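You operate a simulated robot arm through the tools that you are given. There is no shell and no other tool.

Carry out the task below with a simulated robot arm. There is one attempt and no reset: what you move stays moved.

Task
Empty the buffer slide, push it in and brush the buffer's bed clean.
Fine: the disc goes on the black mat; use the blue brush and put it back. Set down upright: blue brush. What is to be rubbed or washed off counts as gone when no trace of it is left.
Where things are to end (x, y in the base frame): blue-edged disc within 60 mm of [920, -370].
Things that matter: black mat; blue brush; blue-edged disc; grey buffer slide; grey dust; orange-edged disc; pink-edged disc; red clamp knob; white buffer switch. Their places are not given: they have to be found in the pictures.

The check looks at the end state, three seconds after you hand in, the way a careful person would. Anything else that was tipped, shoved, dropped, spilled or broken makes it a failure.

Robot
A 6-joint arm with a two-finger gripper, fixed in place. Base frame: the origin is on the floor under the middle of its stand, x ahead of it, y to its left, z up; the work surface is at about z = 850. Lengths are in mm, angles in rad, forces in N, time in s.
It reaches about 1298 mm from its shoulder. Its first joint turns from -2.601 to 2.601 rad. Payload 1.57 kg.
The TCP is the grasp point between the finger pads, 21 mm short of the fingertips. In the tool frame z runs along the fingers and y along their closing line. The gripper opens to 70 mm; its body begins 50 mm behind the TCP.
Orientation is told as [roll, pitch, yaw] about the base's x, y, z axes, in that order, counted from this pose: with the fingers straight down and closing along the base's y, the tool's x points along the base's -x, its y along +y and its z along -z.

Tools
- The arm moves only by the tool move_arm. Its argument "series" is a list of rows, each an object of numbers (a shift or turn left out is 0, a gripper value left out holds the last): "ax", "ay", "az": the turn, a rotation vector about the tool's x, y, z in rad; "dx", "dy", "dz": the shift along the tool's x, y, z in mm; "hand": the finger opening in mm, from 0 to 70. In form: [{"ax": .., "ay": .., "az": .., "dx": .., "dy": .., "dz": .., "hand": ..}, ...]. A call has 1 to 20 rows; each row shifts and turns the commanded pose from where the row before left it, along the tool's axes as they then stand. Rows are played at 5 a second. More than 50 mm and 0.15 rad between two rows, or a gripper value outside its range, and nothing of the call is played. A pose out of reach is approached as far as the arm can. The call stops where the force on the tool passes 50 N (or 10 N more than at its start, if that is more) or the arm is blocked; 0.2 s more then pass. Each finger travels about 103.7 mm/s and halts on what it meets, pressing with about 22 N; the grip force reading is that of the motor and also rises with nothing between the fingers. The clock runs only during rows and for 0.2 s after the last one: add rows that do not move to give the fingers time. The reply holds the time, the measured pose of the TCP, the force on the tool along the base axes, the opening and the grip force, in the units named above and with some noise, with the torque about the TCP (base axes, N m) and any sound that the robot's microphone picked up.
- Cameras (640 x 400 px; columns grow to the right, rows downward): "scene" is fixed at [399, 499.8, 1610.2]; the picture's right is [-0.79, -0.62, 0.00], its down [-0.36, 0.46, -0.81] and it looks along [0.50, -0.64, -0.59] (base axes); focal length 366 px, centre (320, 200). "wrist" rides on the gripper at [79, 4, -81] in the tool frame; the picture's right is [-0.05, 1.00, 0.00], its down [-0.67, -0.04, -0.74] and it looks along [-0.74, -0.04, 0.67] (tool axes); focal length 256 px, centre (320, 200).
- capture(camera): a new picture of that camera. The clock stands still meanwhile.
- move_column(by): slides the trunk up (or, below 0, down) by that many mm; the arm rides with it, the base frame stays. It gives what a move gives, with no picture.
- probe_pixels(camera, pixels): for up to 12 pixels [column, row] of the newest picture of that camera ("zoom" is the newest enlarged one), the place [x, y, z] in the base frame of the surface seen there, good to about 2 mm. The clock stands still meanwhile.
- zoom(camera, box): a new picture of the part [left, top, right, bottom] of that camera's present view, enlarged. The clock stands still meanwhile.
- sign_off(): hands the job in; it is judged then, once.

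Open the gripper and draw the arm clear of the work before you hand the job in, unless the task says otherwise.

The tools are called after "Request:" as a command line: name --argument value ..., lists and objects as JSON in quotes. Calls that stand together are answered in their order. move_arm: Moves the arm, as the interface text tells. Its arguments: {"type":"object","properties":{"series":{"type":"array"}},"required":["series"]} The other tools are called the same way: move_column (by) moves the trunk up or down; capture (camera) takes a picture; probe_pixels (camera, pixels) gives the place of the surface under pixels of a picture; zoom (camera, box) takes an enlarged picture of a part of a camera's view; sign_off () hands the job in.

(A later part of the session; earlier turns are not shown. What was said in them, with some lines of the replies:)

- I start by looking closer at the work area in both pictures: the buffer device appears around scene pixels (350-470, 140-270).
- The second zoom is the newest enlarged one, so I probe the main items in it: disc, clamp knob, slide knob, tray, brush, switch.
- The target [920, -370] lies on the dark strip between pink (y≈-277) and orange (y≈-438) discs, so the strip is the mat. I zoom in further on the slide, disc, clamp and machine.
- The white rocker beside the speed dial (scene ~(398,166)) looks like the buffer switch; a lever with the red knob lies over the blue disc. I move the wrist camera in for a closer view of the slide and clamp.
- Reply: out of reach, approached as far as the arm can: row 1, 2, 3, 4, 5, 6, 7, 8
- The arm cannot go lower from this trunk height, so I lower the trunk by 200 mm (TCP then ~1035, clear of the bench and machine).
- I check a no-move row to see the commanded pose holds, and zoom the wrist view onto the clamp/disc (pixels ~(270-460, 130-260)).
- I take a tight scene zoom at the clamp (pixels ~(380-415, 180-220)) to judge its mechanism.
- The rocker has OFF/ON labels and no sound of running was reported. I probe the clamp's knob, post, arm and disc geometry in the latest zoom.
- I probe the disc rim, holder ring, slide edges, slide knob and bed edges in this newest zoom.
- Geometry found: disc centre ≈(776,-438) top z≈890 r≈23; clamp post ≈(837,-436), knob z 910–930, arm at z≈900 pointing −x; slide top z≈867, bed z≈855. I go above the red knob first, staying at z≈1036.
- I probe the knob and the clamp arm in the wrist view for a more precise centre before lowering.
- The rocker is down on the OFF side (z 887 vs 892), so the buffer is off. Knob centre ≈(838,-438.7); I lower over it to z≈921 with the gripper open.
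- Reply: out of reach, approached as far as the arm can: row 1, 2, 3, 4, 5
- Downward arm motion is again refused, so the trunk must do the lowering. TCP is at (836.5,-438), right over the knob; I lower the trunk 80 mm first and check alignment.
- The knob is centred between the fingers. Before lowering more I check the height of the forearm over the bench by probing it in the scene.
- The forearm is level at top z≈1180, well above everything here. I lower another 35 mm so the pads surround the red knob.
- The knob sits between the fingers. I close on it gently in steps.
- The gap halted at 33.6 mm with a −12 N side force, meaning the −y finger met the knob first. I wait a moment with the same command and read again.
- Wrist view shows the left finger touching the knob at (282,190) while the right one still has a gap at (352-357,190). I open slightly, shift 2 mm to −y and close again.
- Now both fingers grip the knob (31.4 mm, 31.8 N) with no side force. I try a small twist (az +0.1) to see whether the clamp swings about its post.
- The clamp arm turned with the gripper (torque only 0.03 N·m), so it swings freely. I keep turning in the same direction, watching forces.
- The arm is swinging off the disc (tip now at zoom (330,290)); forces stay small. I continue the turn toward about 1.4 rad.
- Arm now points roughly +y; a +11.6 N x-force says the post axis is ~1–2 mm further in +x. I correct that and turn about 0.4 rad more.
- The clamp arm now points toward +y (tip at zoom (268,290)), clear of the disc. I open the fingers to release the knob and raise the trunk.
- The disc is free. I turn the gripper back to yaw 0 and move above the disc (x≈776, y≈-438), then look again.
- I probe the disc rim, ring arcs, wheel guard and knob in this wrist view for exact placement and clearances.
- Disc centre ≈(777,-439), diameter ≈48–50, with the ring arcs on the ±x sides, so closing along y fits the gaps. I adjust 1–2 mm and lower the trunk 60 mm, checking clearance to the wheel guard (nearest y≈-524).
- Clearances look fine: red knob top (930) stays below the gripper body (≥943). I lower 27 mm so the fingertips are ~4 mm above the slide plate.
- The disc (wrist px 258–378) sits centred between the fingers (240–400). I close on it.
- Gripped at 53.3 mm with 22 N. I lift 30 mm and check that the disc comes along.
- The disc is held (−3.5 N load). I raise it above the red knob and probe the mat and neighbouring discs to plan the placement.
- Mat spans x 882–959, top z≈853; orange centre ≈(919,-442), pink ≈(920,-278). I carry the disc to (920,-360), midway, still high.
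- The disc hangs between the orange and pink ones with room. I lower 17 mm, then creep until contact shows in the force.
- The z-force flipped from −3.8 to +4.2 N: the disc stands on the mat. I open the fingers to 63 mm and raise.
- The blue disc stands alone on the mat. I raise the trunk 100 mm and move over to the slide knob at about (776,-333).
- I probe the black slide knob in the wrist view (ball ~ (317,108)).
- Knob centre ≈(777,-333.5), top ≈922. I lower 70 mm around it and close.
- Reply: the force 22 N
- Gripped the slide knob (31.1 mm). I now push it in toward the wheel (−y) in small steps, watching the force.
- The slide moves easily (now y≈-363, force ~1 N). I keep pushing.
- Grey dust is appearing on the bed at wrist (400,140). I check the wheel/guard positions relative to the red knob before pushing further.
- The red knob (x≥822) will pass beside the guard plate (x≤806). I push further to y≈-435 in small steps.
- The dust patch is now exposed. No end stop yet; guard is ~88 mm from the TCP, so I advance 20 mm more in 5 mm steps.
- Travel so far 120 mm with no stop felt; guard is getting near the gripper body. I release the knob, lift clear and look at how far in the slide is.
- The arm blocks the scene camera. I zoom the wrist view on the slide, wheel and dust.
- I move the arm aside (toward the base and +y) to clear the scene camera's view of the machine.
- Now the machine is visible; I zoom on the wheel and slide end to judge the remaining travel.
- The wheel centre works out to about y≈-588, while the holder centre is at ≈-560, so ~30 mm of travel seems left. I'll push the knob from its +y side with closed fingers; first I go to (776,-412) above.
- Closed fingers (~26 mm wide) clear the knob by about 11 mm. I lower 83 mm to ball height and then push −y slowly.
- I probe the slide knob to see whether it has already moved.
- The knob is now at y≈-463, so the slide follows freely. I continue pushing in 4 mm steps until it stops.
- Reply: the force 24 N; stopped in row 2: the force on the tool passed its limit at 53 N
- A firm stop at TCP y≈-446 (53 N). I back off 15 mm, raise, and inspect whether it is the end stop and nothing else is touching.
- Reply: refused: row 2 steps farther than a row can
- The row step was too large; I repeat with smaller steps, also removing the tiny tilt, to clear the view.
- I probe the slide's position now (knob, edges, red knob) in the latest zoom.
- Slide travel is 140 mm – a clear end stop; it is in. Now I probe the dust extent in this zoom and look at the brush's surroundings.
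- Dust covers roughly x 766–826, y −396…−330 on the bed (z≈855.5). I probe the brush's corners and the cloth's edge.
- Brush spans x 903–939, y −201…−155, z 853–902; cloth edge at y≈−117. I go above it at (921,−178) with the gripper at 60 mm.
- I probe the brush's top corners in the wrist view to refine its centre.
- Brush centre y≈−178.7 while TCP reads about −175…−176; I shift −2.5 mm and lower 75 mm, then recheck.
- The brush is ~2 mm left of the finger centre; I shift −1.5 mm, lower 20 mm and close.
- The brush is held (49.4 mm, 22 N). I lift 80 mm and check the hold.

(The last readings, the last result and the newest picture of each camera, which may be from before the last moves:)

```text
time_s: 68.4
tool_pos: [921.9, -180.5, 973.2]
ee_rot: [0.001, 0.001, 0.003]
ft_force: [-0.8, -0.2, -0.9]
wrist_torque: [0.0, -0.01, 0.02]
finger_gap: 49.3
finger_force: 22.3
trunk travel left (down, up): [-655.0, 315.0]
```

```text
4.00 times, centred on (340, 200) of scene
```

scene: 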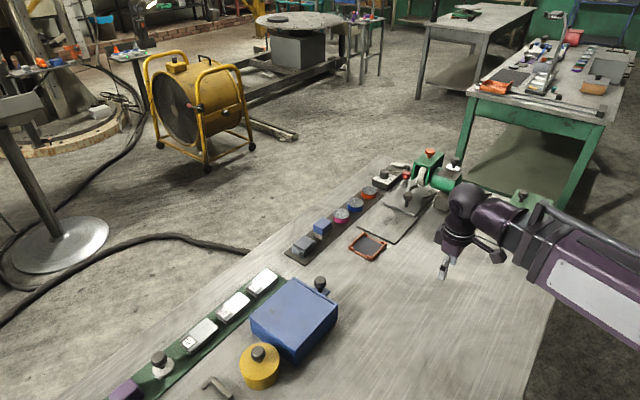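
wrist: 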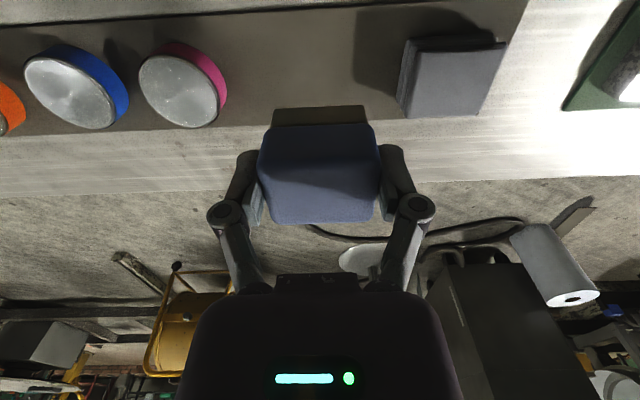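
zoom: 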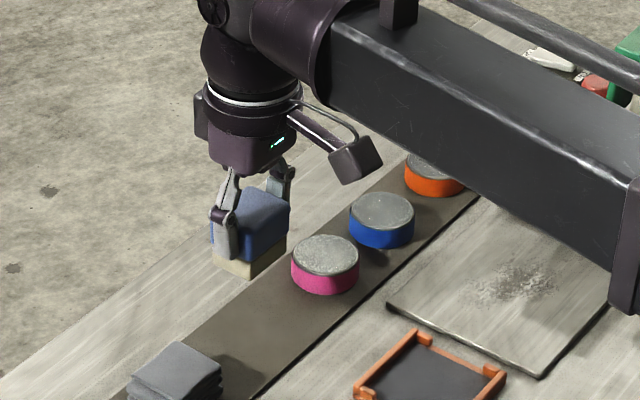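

Brush held firmly. I carry it over the bed's near corner at about (842,−312).

Request:
move_arm --series '[{"dx": 10, "dy": -16}, {"dx": 20, "dy": -32}, {"dx": 20, "dy": -32}, {"dx": 20, "dy": -32}, {"dx": 10, "dy": -20}, {}, {}]'

Request:
move_column --by -70

Request:
capture --camera "wrist"

Request:
zoom --camera "scene" --box '[340, 150, 460, 250]'

```text
time_s: 70.0
tool_pos: [843.9, -311.5, 973.7]
ee_rot: [0.002, 0.002, 0.002]
ft_force: [0.7, -0.8, 0.0]
wrist_torque: [0.0, -0.01, 0.0]
finger_gap: 49.2
finger_force: 21.7
trunk travel left (down, up): [-655.0, 315.0]
```

```text
time_s: 71.1
tool_pos: [842.6, -311.0, 903.2]
ee_rot: [0.002, 0.002, 0.002]
ft_force: [-0.2, -0.1, -0.8]
wrist_torque: [0.0, 0.0, 0.04]
finger_gap: 49.1
finger_force: 22.2
trunk travel left (down, up): [-585.0, 385.0]
```

```text
taken
```

wrist: 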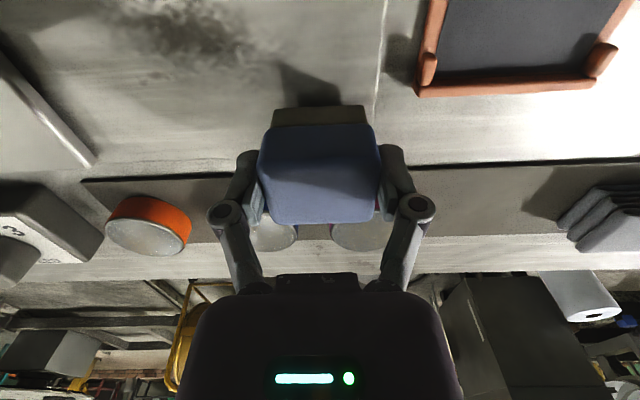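

```text
4.00 times, centred on (400, 200) of scene
```

zoom: 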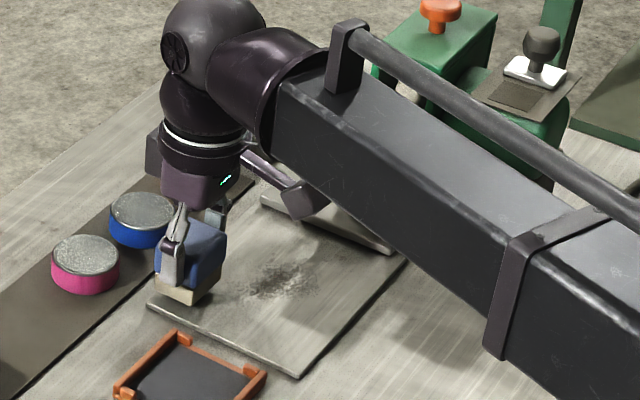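

Brush is over the bed, bottom ≈862. I lower 7 mm and then 1–2 mm more while reading the force to get a light press.

Request:
move_column --by -7

Request:
move_column --by -1.5

```text
time_s: 71.7
tool_pos: [842.2, -309.2, 897.3]
ee_rot: [-0.001, 0.003, 0.002]
ft_force: [-1.6, 0.2, 0.1]
wrist_torque: [0.0, -0.01, 0.02]
finger_gap: 49.3
finger_force: 22.2
trunk travel left (down, up): [-578.0, 392.0]
```

```text
time_s: 72.2
tool_pos: [842.4, -311.5, 896.7]
ee_rot: [0.0, 0.001, 0.001]
ft_force: [3.1, -2.2, 9.2]
wrist_torque: [0.0, -0.09, 0.01]
finger_gap: 49.3
finger_force: 22.4
trunk travel left (down, up): [-576.0, 394.0]
```

About 9 N press is reached. I make the first stroke along −x and back one lane deeper, watching the forces.

Request:
move_arm --series '[{"dx": 15}, {"dx": 20}, {"dx": 20}, {"dx": 20}, {"dx": 20}, {"dy": -14}, {"dy": -10}, {"dx": -20}, {"dx": -20}, {"dx": -20}, {"dx": -20}, {"dx": -15}, {}]'

Request:
capture --camera "wrist"

Request:
zoom --camera "scene" --box '[340, 170, 440, 250]'

```text
time_s: 75.0
tool_pos: [843.7, -333.0, 895.6]
ee_rot: [0.0, -0.001, 0.003]
ft_force: [-0.8, -0.2, 6.0]
wrist_torque: [-0.02, 0.04, -0.01]
finger_gap: 49.1
finger_force: 22.4
trunk travel left (down, up): [-576.0, 394.0]
```

```text
taken
```

wrist: 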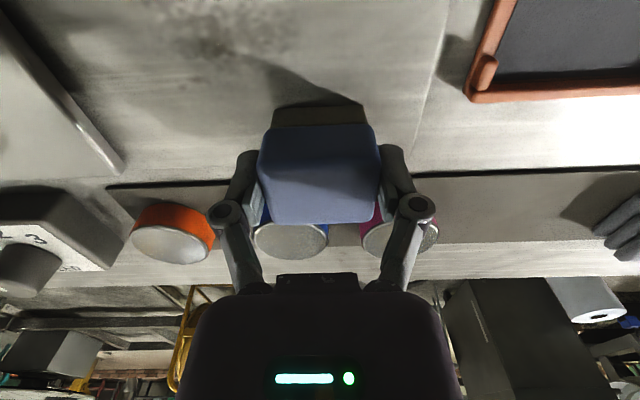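

```text
5.00 times, centred on (390, 210) of scene
```

zoom: 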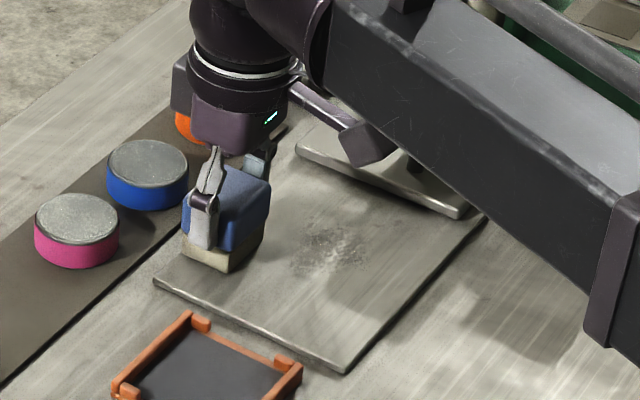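

Dust is fading where brushed. I continue with deeper lanes (y≈−353, −375, −397).

Request:
move_arm --series '[{"dy": -20}, {"dx": 20}, {"dx": 20}, {"dx": 20}, {"dx": 20}, {"dx": 15}, {"dy": -20}, {"dx": -20}, {"dx": -20}, {"dx": -20}, {"dx": -20}, {"dx": -15}, {"dy": -20}, {"dx": 20}, {"dx": 20}, {"dx": 20}, {"dx": 20}, {"dx": 15}, {}]'

Request:
capture --camera "wrist"

```text
time_s: 79.0
tool_pos: [747.0, -395.2, 895.5]
ee_rot: [0.0, 0.001, 0.0]
ft_force: [-0.8, 1.4, 5.1]
wrist_torque: [0.04, 0.05, 0.06]
finger_gap: 49.1
finger_force: 22.3
trunk travel left (down, up): [-576.0, 394.0]
```

```text
taken
```

wrist: 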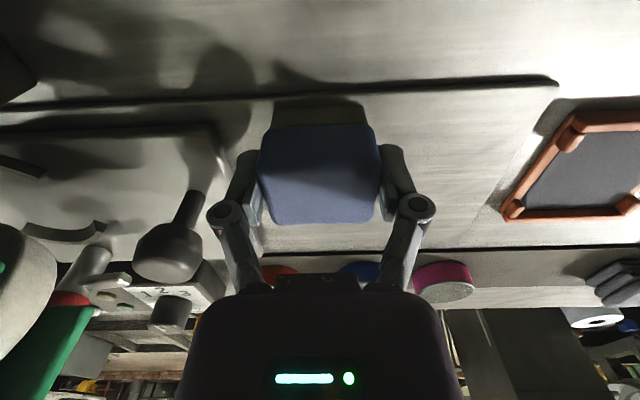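

I make one more lane at y≈−402 (staying clear of the slide knob at y≈−469), then lift to inspect.

Request:
move_arm --series '[{"dy": -6}, {"dx": -20}, {"dx": -20}, {"dx": -20}, {"dx": -20}, {"dx": -15}, {}]'

Request:
move_column --by 60

Request:
move_arm --series '[{"dy": 40}, {"dy": 40}, {"dy": 40}, {"dy": 40}, {"dy": 40}, {}]'

Request:
zoom --camera "scene" --box '[360, 190, 440, 250]'

Request:
capture --camera "wrist"

```text
time_s: 80.6
tool_pos: [841.7, -398.6, 896.4]
ee_rot: [0.0, 0.001, 0.001]
ft_force: [0.9, -0.6, 5.0]
wrist_torque: [0.02, 0.0, -0.01]
finger_gap: 49.3
finger_force: 22.0
trunk travel left (down, up): [-576.0, 394.0]
```

```text
time_s: 81.6
tool_pos: [841.8, -399.2, 956.0]
ee_rot: [0.0, 0.001, 0.003]
ft_force: [0.8, 0.0, -0.6]
wrist_torque: [0.01, -0.04, 0.0]
finger_gap: 49.0
finger_force: 21.7
trunk travel left (down, up): [-636.0, 334.0]
```

```text
time_s: 83.0
tool_pos: [843.0, -198.6, 954.4]
ee_rot: [0.0, 0.002, 0.003]
ft_force: [-0.5, -0.1, -0.2]
wrist_torque: [-0.05, 0.01, -0.02]
finger_gap: 49.3
finger_force: 21.7
trunk travel left (down, up): [-636.0, 334.0]
```

```text
6.67 times, centred on (400, 220) of scene
```

zoom: 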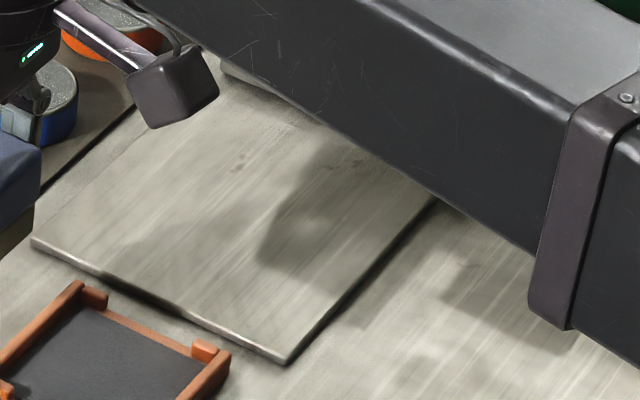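

```text
taken
```

wrist: 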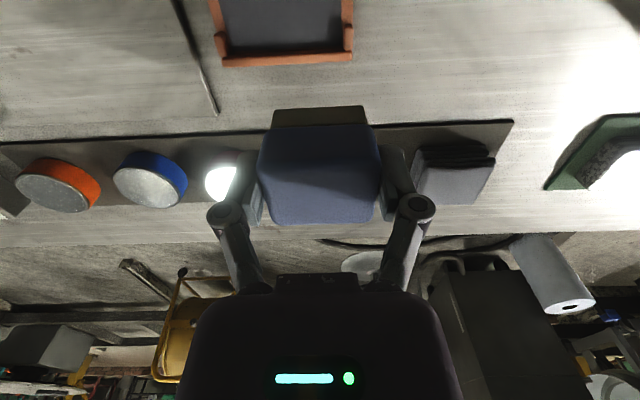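

A few specks seem left near zoom (240,165) and (355,165). I move the arm aside to get a clear view of the whole bed.

Request:
move_arm --series '[{"dx": 40, "dy": 4}, {"dx": 40, "dy": 4}, {"dx": 40, "dy": 4}, {"dx": 40, "dy": 4}, {"dx": 40, "dy": 4}, {"dx": 40, "dy": 4}, {"dx": 38}, {}]'

Request:
zoom --camera "scene" --box '[360, 190, 440, 250]'

Request:
zoom --camera "scene" --box '[380, 195, 420, 225]'

```text
time_s: 84.8
tool_pos: [564.1, -177.4, 955.5]
ee_rot: [0.0, 0.001, 0.001]
ft_force: [0.2, 0.3, -0.3]
wrist_torque: [0.01, -0.03, 0.0]
finger_gap: 49.4
finger_force: 22.6
trunk travel left (down, up): [-636.0, 334.0]
```

```text
6.67 times, centred on (400, 220) of scene
```

zoom: 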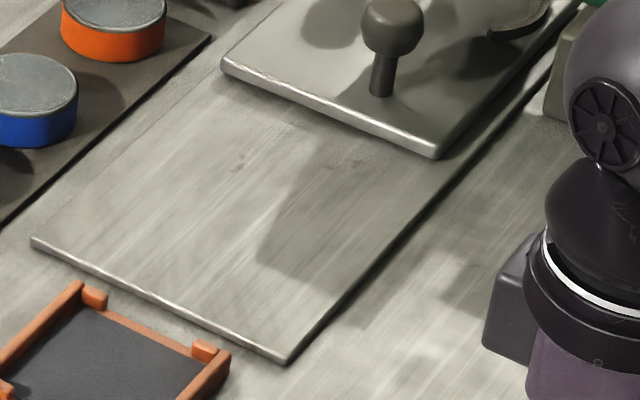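

```text
13.33 times, centred on (400, 210) of scene
```

zoom: 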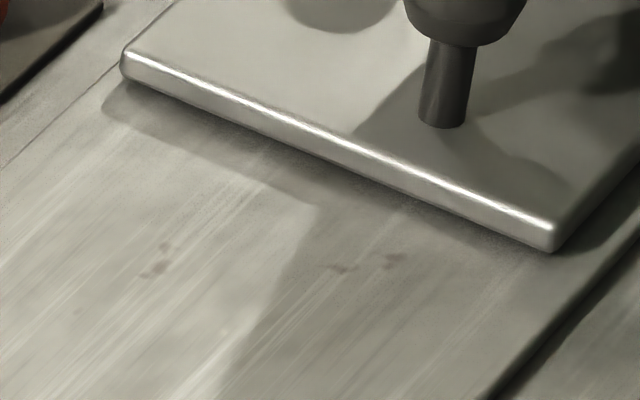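

Four faint spots remain at zoom (155,265), (165,247), (340,267), (393,260); I probe them.

Request:
probe_pixels --camera "zoom" --pixels '[[155, 268], [165, 247], [340, 268], [393, 260], [78, 312], [120, 60], [550, 245], [440, 165]]'

```text
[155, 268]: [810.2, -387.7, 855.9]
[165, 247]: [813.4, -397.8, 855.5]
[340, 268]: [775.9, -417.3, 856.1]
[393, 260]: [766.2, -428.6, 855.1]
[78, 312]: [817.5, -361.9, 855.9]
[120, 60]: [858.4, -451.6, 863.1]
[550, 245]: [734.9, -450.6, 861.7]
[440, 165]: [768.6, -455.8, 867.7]
```

These spots lie at (810,−388), (813,−398), (776,−417), (766,−428); the last two are at the rim of what I could reach. I turn the gripper 90° so the brush can go closer to the slide edge with the fingers at its ±x sides, for a second, firmer pass.

Request:
move_arm --series '[{"az": 0.1428}, {"az": 0.1428}, {"az": 0.1428}, {"az": 0.1428}, {"az": 0.1428}, {"az": 0.1428}, {"az": 0.1428}, {"az": 0.1428}, {"az": 0.1428}, {"az": 0.1428}, {"az": 0.1428}, {}]'

Request:
capture --camera "wrist"

```text
time_s: 87.4
tool_pos: [563.2, -176.4, 954.5]
ee_rot: [-0.001, 0.0, -1.572]
ft_force: [0.1, 0.1, -0.9]
wrist_torque: [-0.02, 0.0, -0.03]
finger_gap: 49.3
finger_force: 21.6
trunk travel left (down, up): [-636.0, 334.0]
```

```text
taken
```

wrist: 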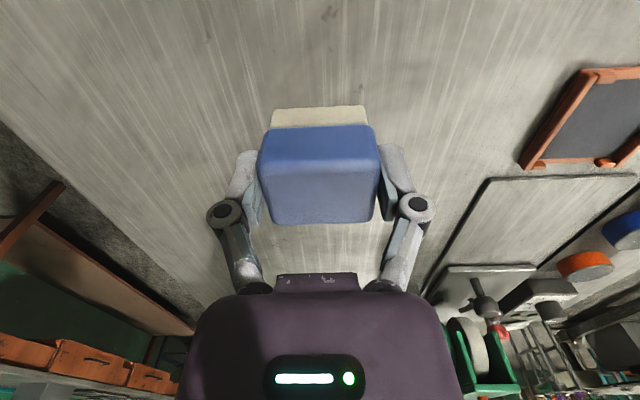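

Turned. I now move over the bed to (828,−330).

Request:
move_arm --series '[{"dy": 38, "dx": -22}, {"dy": 38, "dx": -22}, {"dy": 38, "dx": -22}, {"dy": 38, "dx": -22}, {"dy": 38, "dx": -22}, {"dy": 38, "dx": -22}, {"dy": 25, "dx": -15}, {"dy": 12, "dx": -7}, {}, {}]'

Request:
capture --camera "wrist"

Request:
zoom --camera "wrist" --box '[160, 80, 480, 280]'

```text
time_s: 89.6
tool_pos: [829.4, -329.6, 954.6]
ee_rot: [-0.002, 0.0, -1.567]
ft_force: [0.2, 0.2, -1.0]
wrist_torque: [-0.03, 0.0, 0.0]
finger_gap: 49.2
finger_force: 21.7
trunk travel left (down, up): [-636.0, 334.0]
```

```text
taken
```

wrist: 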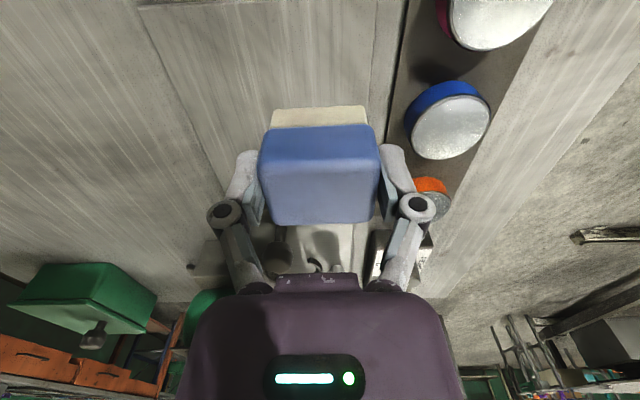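

```text
2.00 times, centred on (320, 180) of wrist
```

zoom: 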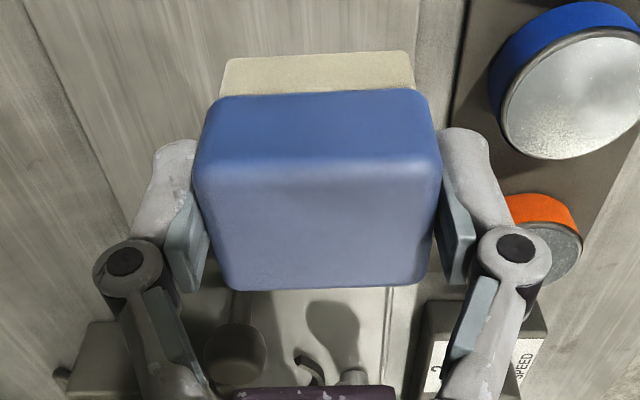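

Clearances to the discs are fine (knuckle x≈874 vs disc edge 893). I lower to contact with a slightly firmer press.

Request:
move_column --by -58

Request:
move_column --by -3

```text
time_s: 90.5
tool_pos: [829.6, -328.7, 896.8]
ee_rot: [-0.003, 0.0, -1.569]
ft_force: [-0.6, 0.1, -0.1]
wrist_torque: [-0.02, -0.03, 0.01]
finger_gap: 49.3
finger_force: 21.7
trunk travel left (down, up): [-578.0, 392.0]
```

```text
time_s: 91.1
tool_pos: [828.9, -329.5, 895.2]
ee_rot: [-0.002, -0.003, -1.569]
ft_force: [5.3, -1.5, 16.3]
wrist_torque: [0.04, -0.11, -0.02]
finger_gap: 49.3
finger_force: 22.3
trunk travel left (down, up): [-575.0, 395.0]
```

16 N press. I stroke along −y to about −430 and back in adjacent lanes, x from 829 down to 752.

Request:
move_arm --series '[{"dx": -18}, {"dx": -20}, {"dx": -20}, {"dx": -20}, {"dx": -20}, {"dy": -20}, {"dx": 20}, {"dx": 20}, {"dx": 20}, {"dx": 20}, {"dx": 20}, {}]'

Request:
move_arm --series '[{"dy": -20}, {"dx": -20}, {"dx": -20}, {"dx": -20}, {"dx": -20}, {"dx": -20}, {"dy": -20}, {"dx": 20}, {"dx": 20}, {"dx": 20}, {"dx": 20}, {"dx": 20}, {"dy": -17}, {"dx": -20}, {"dx": -20}, {"dx": -20}, {"dx": -20}, {"dx": -20}, {}]'

```text
time_s: 93.7
tool_pos: [810.3, -327.1, 895.3]
ee_rot: [-0.001, 0.0, -1.569]
ft_force: [-1.7, -1.8, 11.6]
wrist_torque: [-0.06, -0.01, 0.03]
finger_gap: 49.4
finger_force: 21.6
trunk travel left (down, up): [-575.0, 395.0]
```

```text
time_s: 97.7
tool_pos: [753.1, -426.4, 895.4]
ee_rot: [-0.003, -0.002, -1.569]
ft_force: [1.3, 0.0, 7.0]
wrist_torque: [0.05, -0.03, 0.01]
finger_gap: 49.3
finger_force: 22.2
trunk travel left (down, up): [-575.0, 395.0]
```

Now I stroke along x near the slide edge (y≈−428) and one lane back at y≈−405, then lift and look.

Request:
move_arm --series '[{"dx": -2}, {"dy": 19}, {"dy": 19}, {"dy": 19}, {"dy": 19}, {"dx": 20}, {"dy": -19}, {"dy": -19}, {"dy": -19}, {"dy": -19}, {"dx": 20}, {"dy": 19}, {"dy": 19}, {"dy": 19}, {"dy": 19}, {}]'

Request:
move_column --by 60

Request:
move_arm --series '[{"dy": -30, "dx": 25}, {"dy": -38, "dx": 25}, {"dy": -38, "dx": 25}, {"dy": -38, "dx": 25}, {"dy": -38, "dx": 25}, {"dy": -38, "dx": 25}, {"dy": -38, "dx": 25}, {"dy": -10, "dx": 30}, {}]'

Request:
zoom --camera "scene" --box '[360, 190, 440, 250]'

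Request:
zoom --camera "scene" --box '[380, 195, 420, 225]'

```text
time_s: 101.1
tool_pos: [829.9, -388.8, 894.9]
ee_rot: [-0.001, 0.0, -1.569]
ft_force: [0.5, -0.9, 4.5]
wrist_torque: [0.02, 0.03, 0.03]
finger_gap: 49.2
finger_force: 22.8
trunk travel left (down, up): [-575.0, 395.0]
```

```text
time_s: 102.1
tool_pos: [828.6, -389.5, 954.4]
ee_rot: [-0.002, 0.0, -1.568]
ft_force: [0.7, 0.1, -0.5]
wrist_torque: [0.02, 0.01, 0.02]
finger_gap: 49.3
finger_force: 21.9
trunk travel left (down, up): [-635.0, 335.0]
```

```text
time_s: 104.1
tool_pos: [562.3, -184.4, 954.1]
ee_rot: [-0.002, 0.001, -1.57]
ft_force: [0.1, 0.0, -0.2]
wrist_torque: [0.01, -0.01, 0.01]
finger_gap: 49.2
finger_force: 22.4
trunk travel left (down, up): [-635.0, 335.0]
```

```text
6.67 times, centred on (400, 220) of scene
```

zoom: 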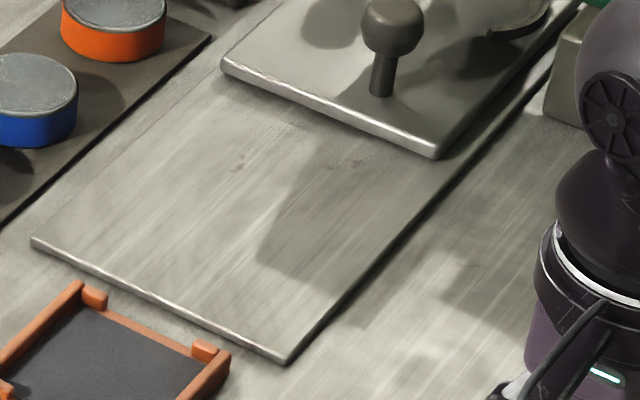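

```text
13.33 times, centred on (400, 210) of scene
```

zoom: 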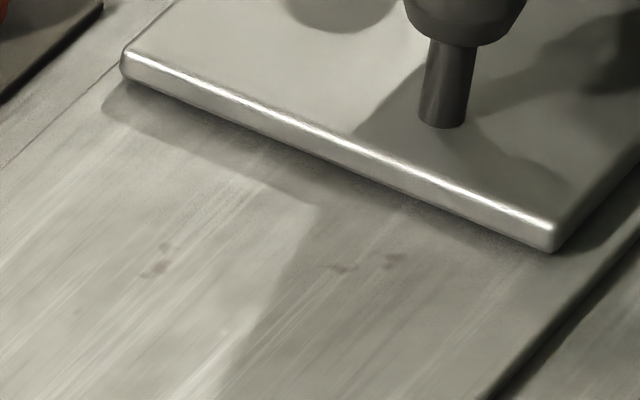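

The spots are pixel-for-pixel unchanged after a firm second pass and brownish like stains elsewhere on the bench, so they look like metal texture. I verify with the wrist camera hovering above the bed.

Request:
move_column --by 46

Request:
move_arm --series '[{"dy": 33.3, "dx": -26}, {"dy": 33.3, "dx": -26}, {"dy": 33.3, "dx": -26}, {"dy": 33.3, "dx": -26}, {"dy": 33.3, "dx": -26}, {"dy": 33.3, "dx": -26}, {"dy": 33.3, "dx": -26}, {}, {}]'

Request:
capture --camera "wrist"

Request:
zoom --camera "wrist" --box '[200, 0, 440, 130]'

```text
time_s: 104.9
tool_pos: [562.9, -184.2, 998.8]
ee_rot: [-0.002, 0.001, -1.569]
ft_force: [-0.3, 0.2, -0.8]
wrist_torque: [0.02, -0.01, 0.0]
finger_gap: 49.3
finger_force: 22.4
trunk travel left (down, up): [-681.0, 289.0]
```

```text
time_s: 106.9
tool_pos: [798.3, -366.7, 999.8]
ee_rot: [-0.003, -0.001, -1.569]
ft_force: [0.1, -0.8, 0.6]
wrist_torque: [-0.01, -0.03, 0.03]
finger_gap: 49.0
finger_force: 21.6
trunk travel left (down, up): [-681.0, 289.0]
```

```text
taken
```

wrist: 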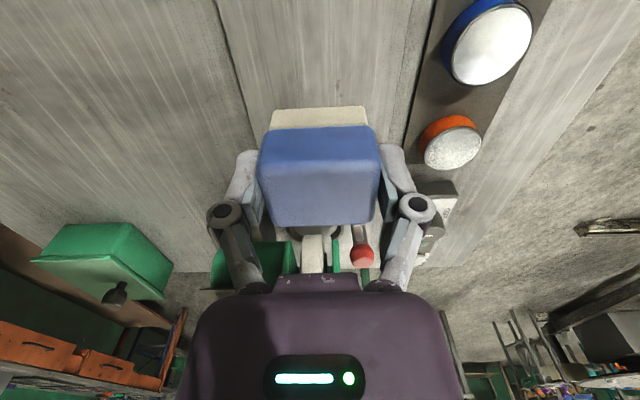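

```text
2.67 times, centred on (320, 65) of wrist
```

zoom: 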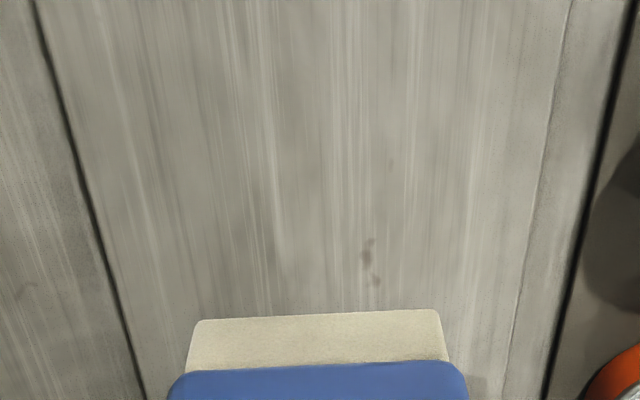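

The bed looks clean here; a similar stain also lies outside the bed at (25,290), supporting texture. I look at the strip closer to the slide as well.

Request:
move_arm --series '[{"dx": -30}, {"dx": -30}, {}]'

Request:
zoom --camera "wrist" --box '[200, 0, 440, 130]'

```text
time_s: 107.7
tool_pos: [795.8, -424.7, 1000.3]
ee_rot: [-0.002, 0.001, -1.567]
ft_force: [-0.5, -0.4, -0.2]
wrist_torque: [0.02, 0.01, -0.02]
finger_gap: 49.4
finger_force: 22.0
trunk travel left (down, up): [-681.0, 289.0]
```

```text
2.67 times, centred on (320, 65) of wrist
```

zoom: 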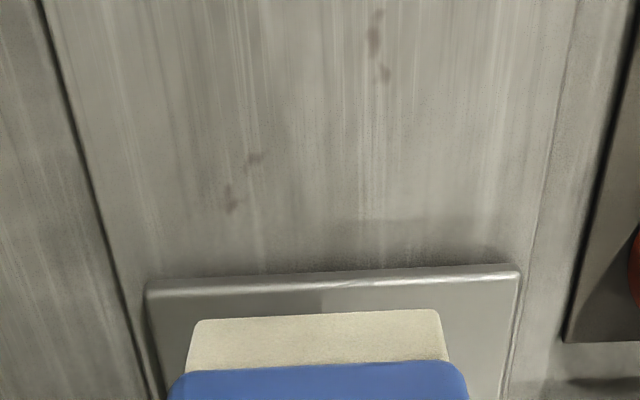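

Only four brownish, unchanged stains are visible, no grey dust. I now move out and turn the gripper back to yaw 0 to return the brush.

Request:
move_arm --series '[{"dx": 35, "dy": 10.8}, {"dx": 35, "dy": 10.8}, {"dx": 35, "dy": 10.8}, {"dx": 35, "dy": 10.8}, {"dx": 35, "dy": 10.8}, {"az": -0.1428}, {"az": -0.1428}, {"az": -0.1428}, {"az": -0.1428}, {"az": -0.1428}, {"az": -0.1428}, {"az": -0.1428}, {"az": -0.1428}, {"az": -0.1428}, {"az": -0.1428}, {"az": -0.1428}, {}, {}]'

```text
time_s: 111.5
tool_pos: [849.0, -250.1, 1000.4]
ee_rot: [0.001, 0.002, 0.003]
ft_force: [0.8, 0.3, 0.3]
wrist_torque: [0.01, -0.01, -0.01]
finger_gap: 49.1
finger_force: 22.1
trunk travel left (down, up): [-681.0, 289.0]
```

Back at yaw 0 at (849,−250). I move above the brush's original place (921,−179.5) and lower to 20 mm above.

Request:
move_arm --series '[{"dx": -24, "dy": 23.5}, {"dx": -24, "dy": 23.5}, {"dx": -24, "dy": 23.5}, {}, {}]'

Request:
move_column --by -86

Request:
capture --camera "wrist"

Request:
zoom --camera "scene" --box '[280, 160, 400, 260]'

```text
time_s: 112.7
tool_pos: [919.7, -182.1, 1000.9]
ee_rot: [0.001, 0.002, 0.002]
ft_force: [-0.2, -0.2, -1.0]
wrist_torque: [-0.03, 0.0, 0.0]
finger_gap: 49.2
finger_force: 21.7
trunk travel left (down, up): [-681.0, 289.0]
```

```text
time_s: 114.0
tool_pos: [921.0, -180.3, 913.5]
ee_rot: [0.001, 0.002, 0.003]
ft_force: [-0.3, -0.2, -0.8]
wrist_torque: [-0.04, 0.0, 0.04]
finger_gap: 49.2
finger_force: 22.4
trunk travel left (down, up): [-595.0, 375.0]
```

```text
taken
```

wrist: 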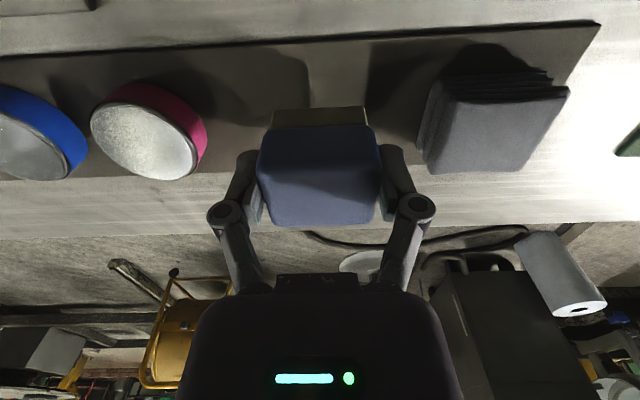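

```text
4.00 times, centred on (340, 210) of scene
```

zoom: 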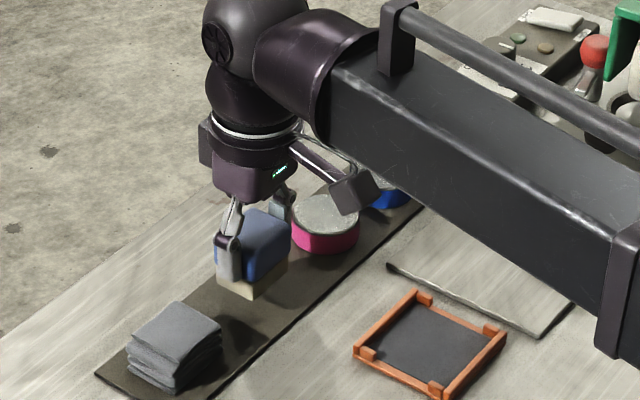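

Position matches the pick-up place. I lower 18 mm and then creep to contact.

Request:
move_column --by -18

Request:
move_column --by -1.5

```text
time_s: 114.6
tool_pos: [920.2, -181.0, 896.4]
ee_rot: [-0.001, 0.002, 0.003]
ft_force: [-0.6, 0.5, 0.2]
wrist_torque: [-0.01, -0.03, -0.02]
finger_gap: 49.4
finger_force: 22.0
trunk travel left (down, up): [-577.0, 393.0]
```

```text
time_s: 115.1
tool_pos: [920.3, -180.4, 893.7]
ee_rot: [0.002, 0.002, 0.002]
ft_force: [-0.9, -0.2, -1.2]
wrist_torque: [-0.02, 0.05, -0.03]
finger_gap: 49.2
finger_force: 21.9
trunk travel left (down, up): [-576.0, 394.0]
```

No contact yet (−1.2 N); I lower 1 mm more at a time.

Request:
move_column --by -1

```text
time_s: 115.6
tool_pos: [919.7, -181.3, 894.8]
ee_rot: [0.0, 0.002, 0.002]
ft_force: [0.3, -0.6, -0.3]
wrist_torque: [-0.01, 0.0, 0.02]
finger_gap: 49.2
finger_force: 22.2
trunk travel left (down, up): [-575.0, 395.0]
```

Request:
move_column --by -1

```text
time_s: 116.1
tool_pos: [920.6, -180.4, 893.1]
ee_rot: [0.0, 0.002, 0.0]
ft_force: [0.6, -0.2, 1.5]
wrist_torque: [-0.03, -0.05, 0.02]
finger_gap: 49.1
finger_force: 22.2
trunk travel left (down, up): [-574.0, 396.0]
```

The z force turned to +1.5 N: the brush just stands on the mat. I open slowly to 60 mm.

Request:
move_arm --series '[{"hand": 50.5}, {"hand": 53}, {"hand": 57}, {"hand": 60}, {}, {}]'

Request:
capture --camera "wrist"

```text
time_s: 117.5
tool_pos: [919.3, -181.1, 892.5]
ee_rot: [0.0, 0.002, 0.002]
ft_force: [0.3, 0.1, 1.1]
wrist_torque: [0.0, -0.02, -0.02]
finger_gap: 59.8
finger_force: 0.1
trunk travel left (down, up): [-574.0, 396.0]
```

```text
taken
```

wrist: 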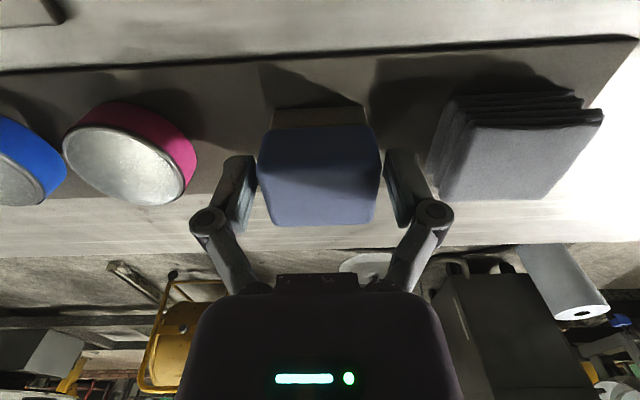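

The brush stands free. I raise the trunk and bring the arm back clear of the work.

Request:
move_column --by 110

Request:
move_arm --series '[{"dx": 35}, {"dx": 42}, {"dx": 42}, {"dx": 42}, {"dx": 42}, {"dx": 42}, {"dx": 42}, {"dx": 42}, {"dx": 25, "hand": 70}, {}]'

Request:
capture --camera "scene"

Request:
zoom --camera "scene" --box '[280, 140, 450, 260]'

```text
time_s: 119.0
tool_pos: [919.9, -180.9, 1002.5]
ee_rot: [0.0, 0.003, 0.002]
ft_force: [-0.5, -0.2, -0.2]
wrist_torque: [0.0, -0.01, 0.0]
finger_gap: 60.2
finger_force: 0.2
trunk travel left (down, up): [-684.0, 286.0]
```

```text
time_s: 121.2
tool_pos: [566.9, -180.4, 1002.9]
ee_rot: [0.0, 0.002, 0.002]
ft_force: [0.2, 1.4, -1.4]
wrist_torque: [-0.03, -0.01, 0.0]
finger_gap: 70.0
finger_force: 0.1
trunk travel left (down, up): [-684.0, 286.0]
```

```text
taken
```

scene: 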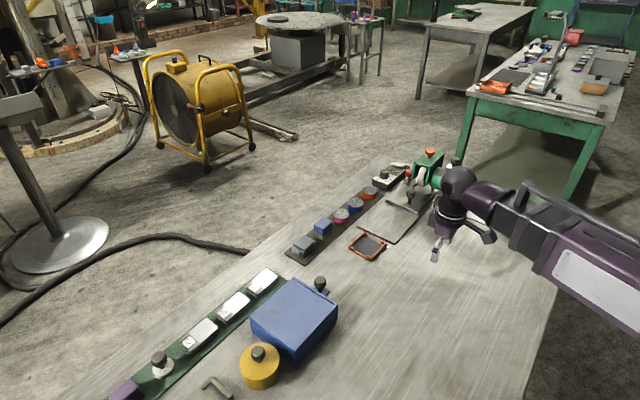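

```text
3.33 times, centred on (365, 200) of scene
```

zoom: 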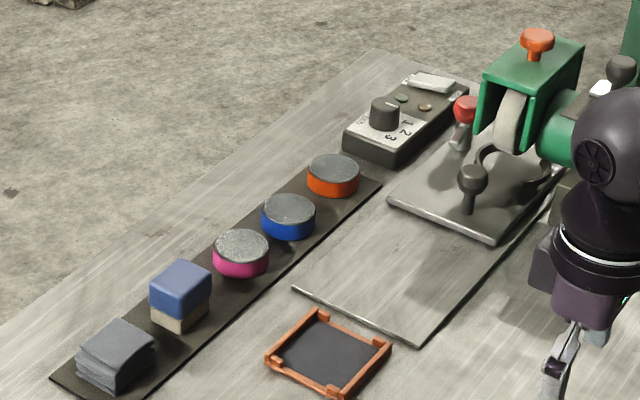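

All items look in place. For a final check of the bed I move the wrist camera closer, with nothing in the hand.

Request:
move_arm --series '[{"dx": -28, "dy": -40}, {"dx": -28, "dy": -40}, {"dx": -28, "dy": -40}, {"dx": -28, "dy": -40}, {"dx": -28, "dy": -20}, {"dx": -20}, {}, {}]'

Request:
capture --camera "wrist"

Request:
zoom --camera "wrist" --box '[200, 20, 420, 160]'

```text
time_s: 123.0
tool_pos: [725.3, -363.0, 1002.5]
ee_rot: [0.001, 0.003, 0.002]
ft_force: [-0.4, 0.2, -0.2]
wrist_torque: [0.01, 0.01, -0.01]
finger_gap: 70.4
finger_force: 0.1
trunk travel left (down, up): [-684.0, 286.0]
```

```text
taken
```

wrist: 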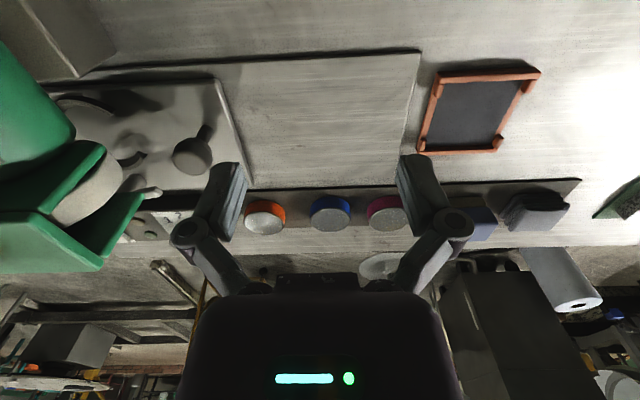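

```text
2.86 times, centred on (310, 90) of wrist
```

zoom: 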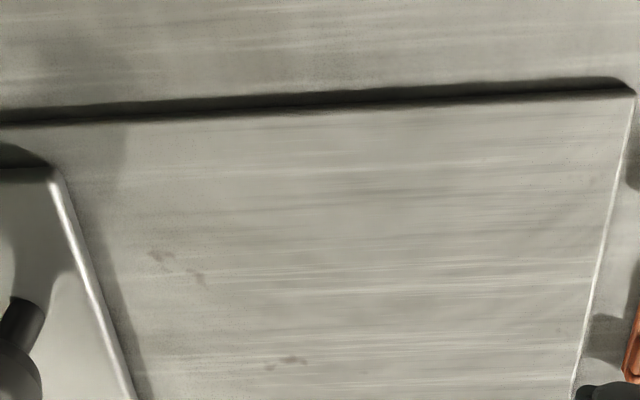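

Apart from the brown texture stains the bed looks clean. I do one more high-magnification check of the former dust centre and of the switch, disc and brush positions.

Request:
zoom --camera "wrist" --box '[280, 60, 400, 150]'

Request:
probe_pixels --camera "wrist" --pixels '[[330, 220], [313, 210], [350, 210], [264, 222], [387, 218], [205, 150], [230, 110], [485, 220], [155, 190], [320, 110]]'

```text
4.44 times, centred on (340, 105) of wrist
```

zoom: 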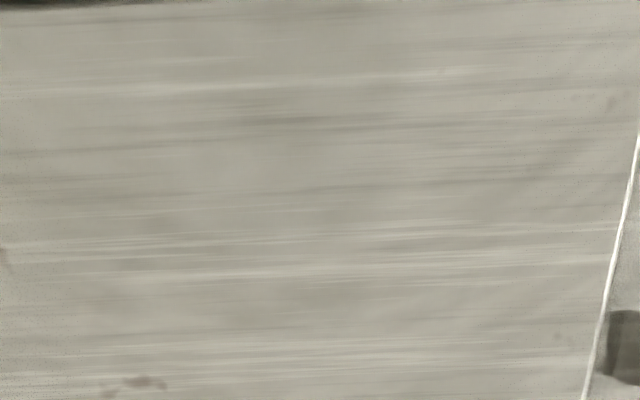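

```text
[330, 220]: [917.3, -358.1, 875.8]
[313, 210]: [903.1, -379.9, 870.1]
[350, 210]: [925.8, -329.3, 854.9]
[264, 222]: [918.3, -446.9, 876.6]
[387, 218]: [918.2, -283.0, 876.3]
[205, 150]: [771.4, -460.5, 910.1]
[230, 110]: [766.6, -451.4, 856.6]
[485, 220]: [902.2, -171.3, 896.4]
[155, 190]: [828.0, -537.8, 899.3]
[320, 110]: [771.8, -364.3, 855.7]
```

The bed is clean, the disc is at (917,−359) on the mat, the slide edge is still at y≈−451 (in), brush upright. I draw the arm back and up before handing in.

Request:
move_arm --series '[{"dx": 35, "dy": 30}, {"dx": 35, "dy": 30}, {"dx": 35, "dy": 30}, {"dx": 35, "dy": 30}, {"dx": 10, "dy": 30}, {}]'

Request:
move_column --by 180

Request:
capture --camera "scene"

Request:
zoom --camera "scene" --box '[280, 140, 450, 260]'

Request:
zoom --camera "scene" --box '[365, 150, 445, 210]'

```text
time_s: 124.4
tool_pos: [573.5, -210.9, 1002.3]
ee_rot: [-0.001, 0.003, 0.0]
ft_force: [0.4, 1.0, 0.0]
wrist_torque: [0.0, -0.03, -0.01]
finger_gap: 69.9
finger_force: 0.0
trunk travel left (down, up): [-684.0, 286.0]
```

```text
time_s: 126.4
tool_pos: [573.8, -212.5, 1182.1]
ee_rot: [0.001, 0.004, 0.004]
ft_force: [-0.1, 0.1, 0.7]
wrist_torque: [-0.02, -0.02, 0.01]
finger_gap: 70.1
finger_force: 0.0
trunk travel left (down, up): [-864.0, 106.0]
```

```text
taken
```

scene: 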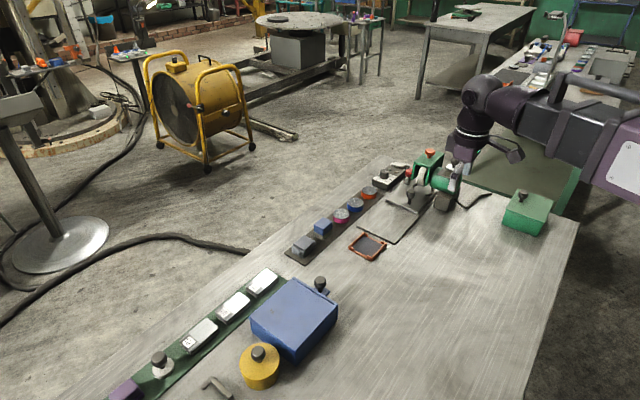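

```text
3.33 times, centred on (365, 200) of scene
```

zoom: 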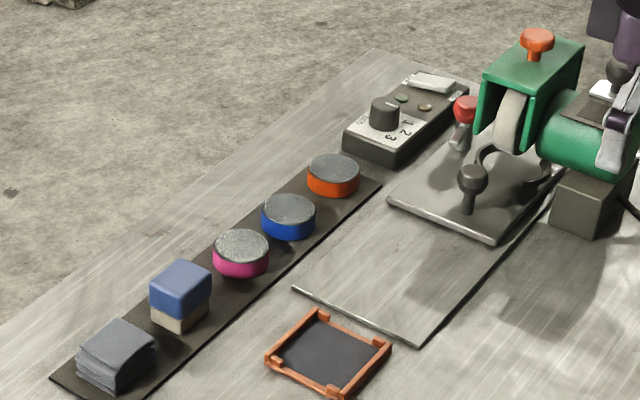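

```text
6.67 times, centred on (405, 180) of scene
```

zoom: 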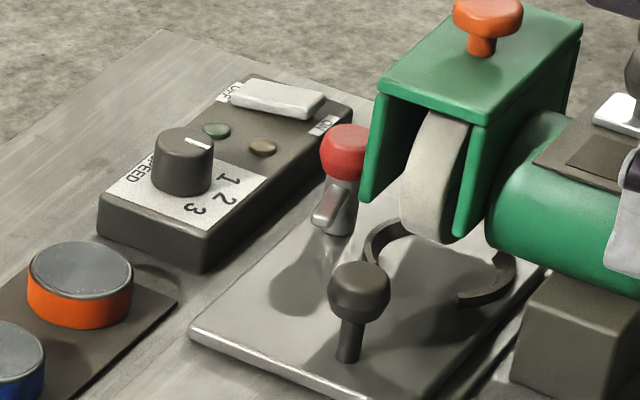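

The final pictures show the slide empty and pushed in, the bed clean, the blue disc on the mat, the brush upright in its place, the switch still OFF, and the arm clear with the gripper open. I hand the job in.

Request:
sign_off

```text
The job is handed in.
```

The job is done and handed in; I have not seen the verdict.

- **Disc:** the blue-edged disc is on the black mat at about (917, −359), roughly 11 mm from the target and clear of the orange and pink discs. To free it I swung the red clamp knob off the disc, and it is still in that open position.
- **Slide:** it is empty and pushed in 140 mm, to a firm stop.
- **Bed:** I brushed it twice, the second pass with a firmer press. No grey dust shows in the close-up pictures. Four small brownish marks remain near the slide. They did not change at all under brushing and look like stains elsewhere on the bench, so I took them as part of the metal.
- **Brush:** the blue brush is back upright at about (920, −180), within 2 mm of where it stood.

The white buffer switch is still OFF, and nothing else was tipped or shoved. The arm is raised clear with the gripper open.
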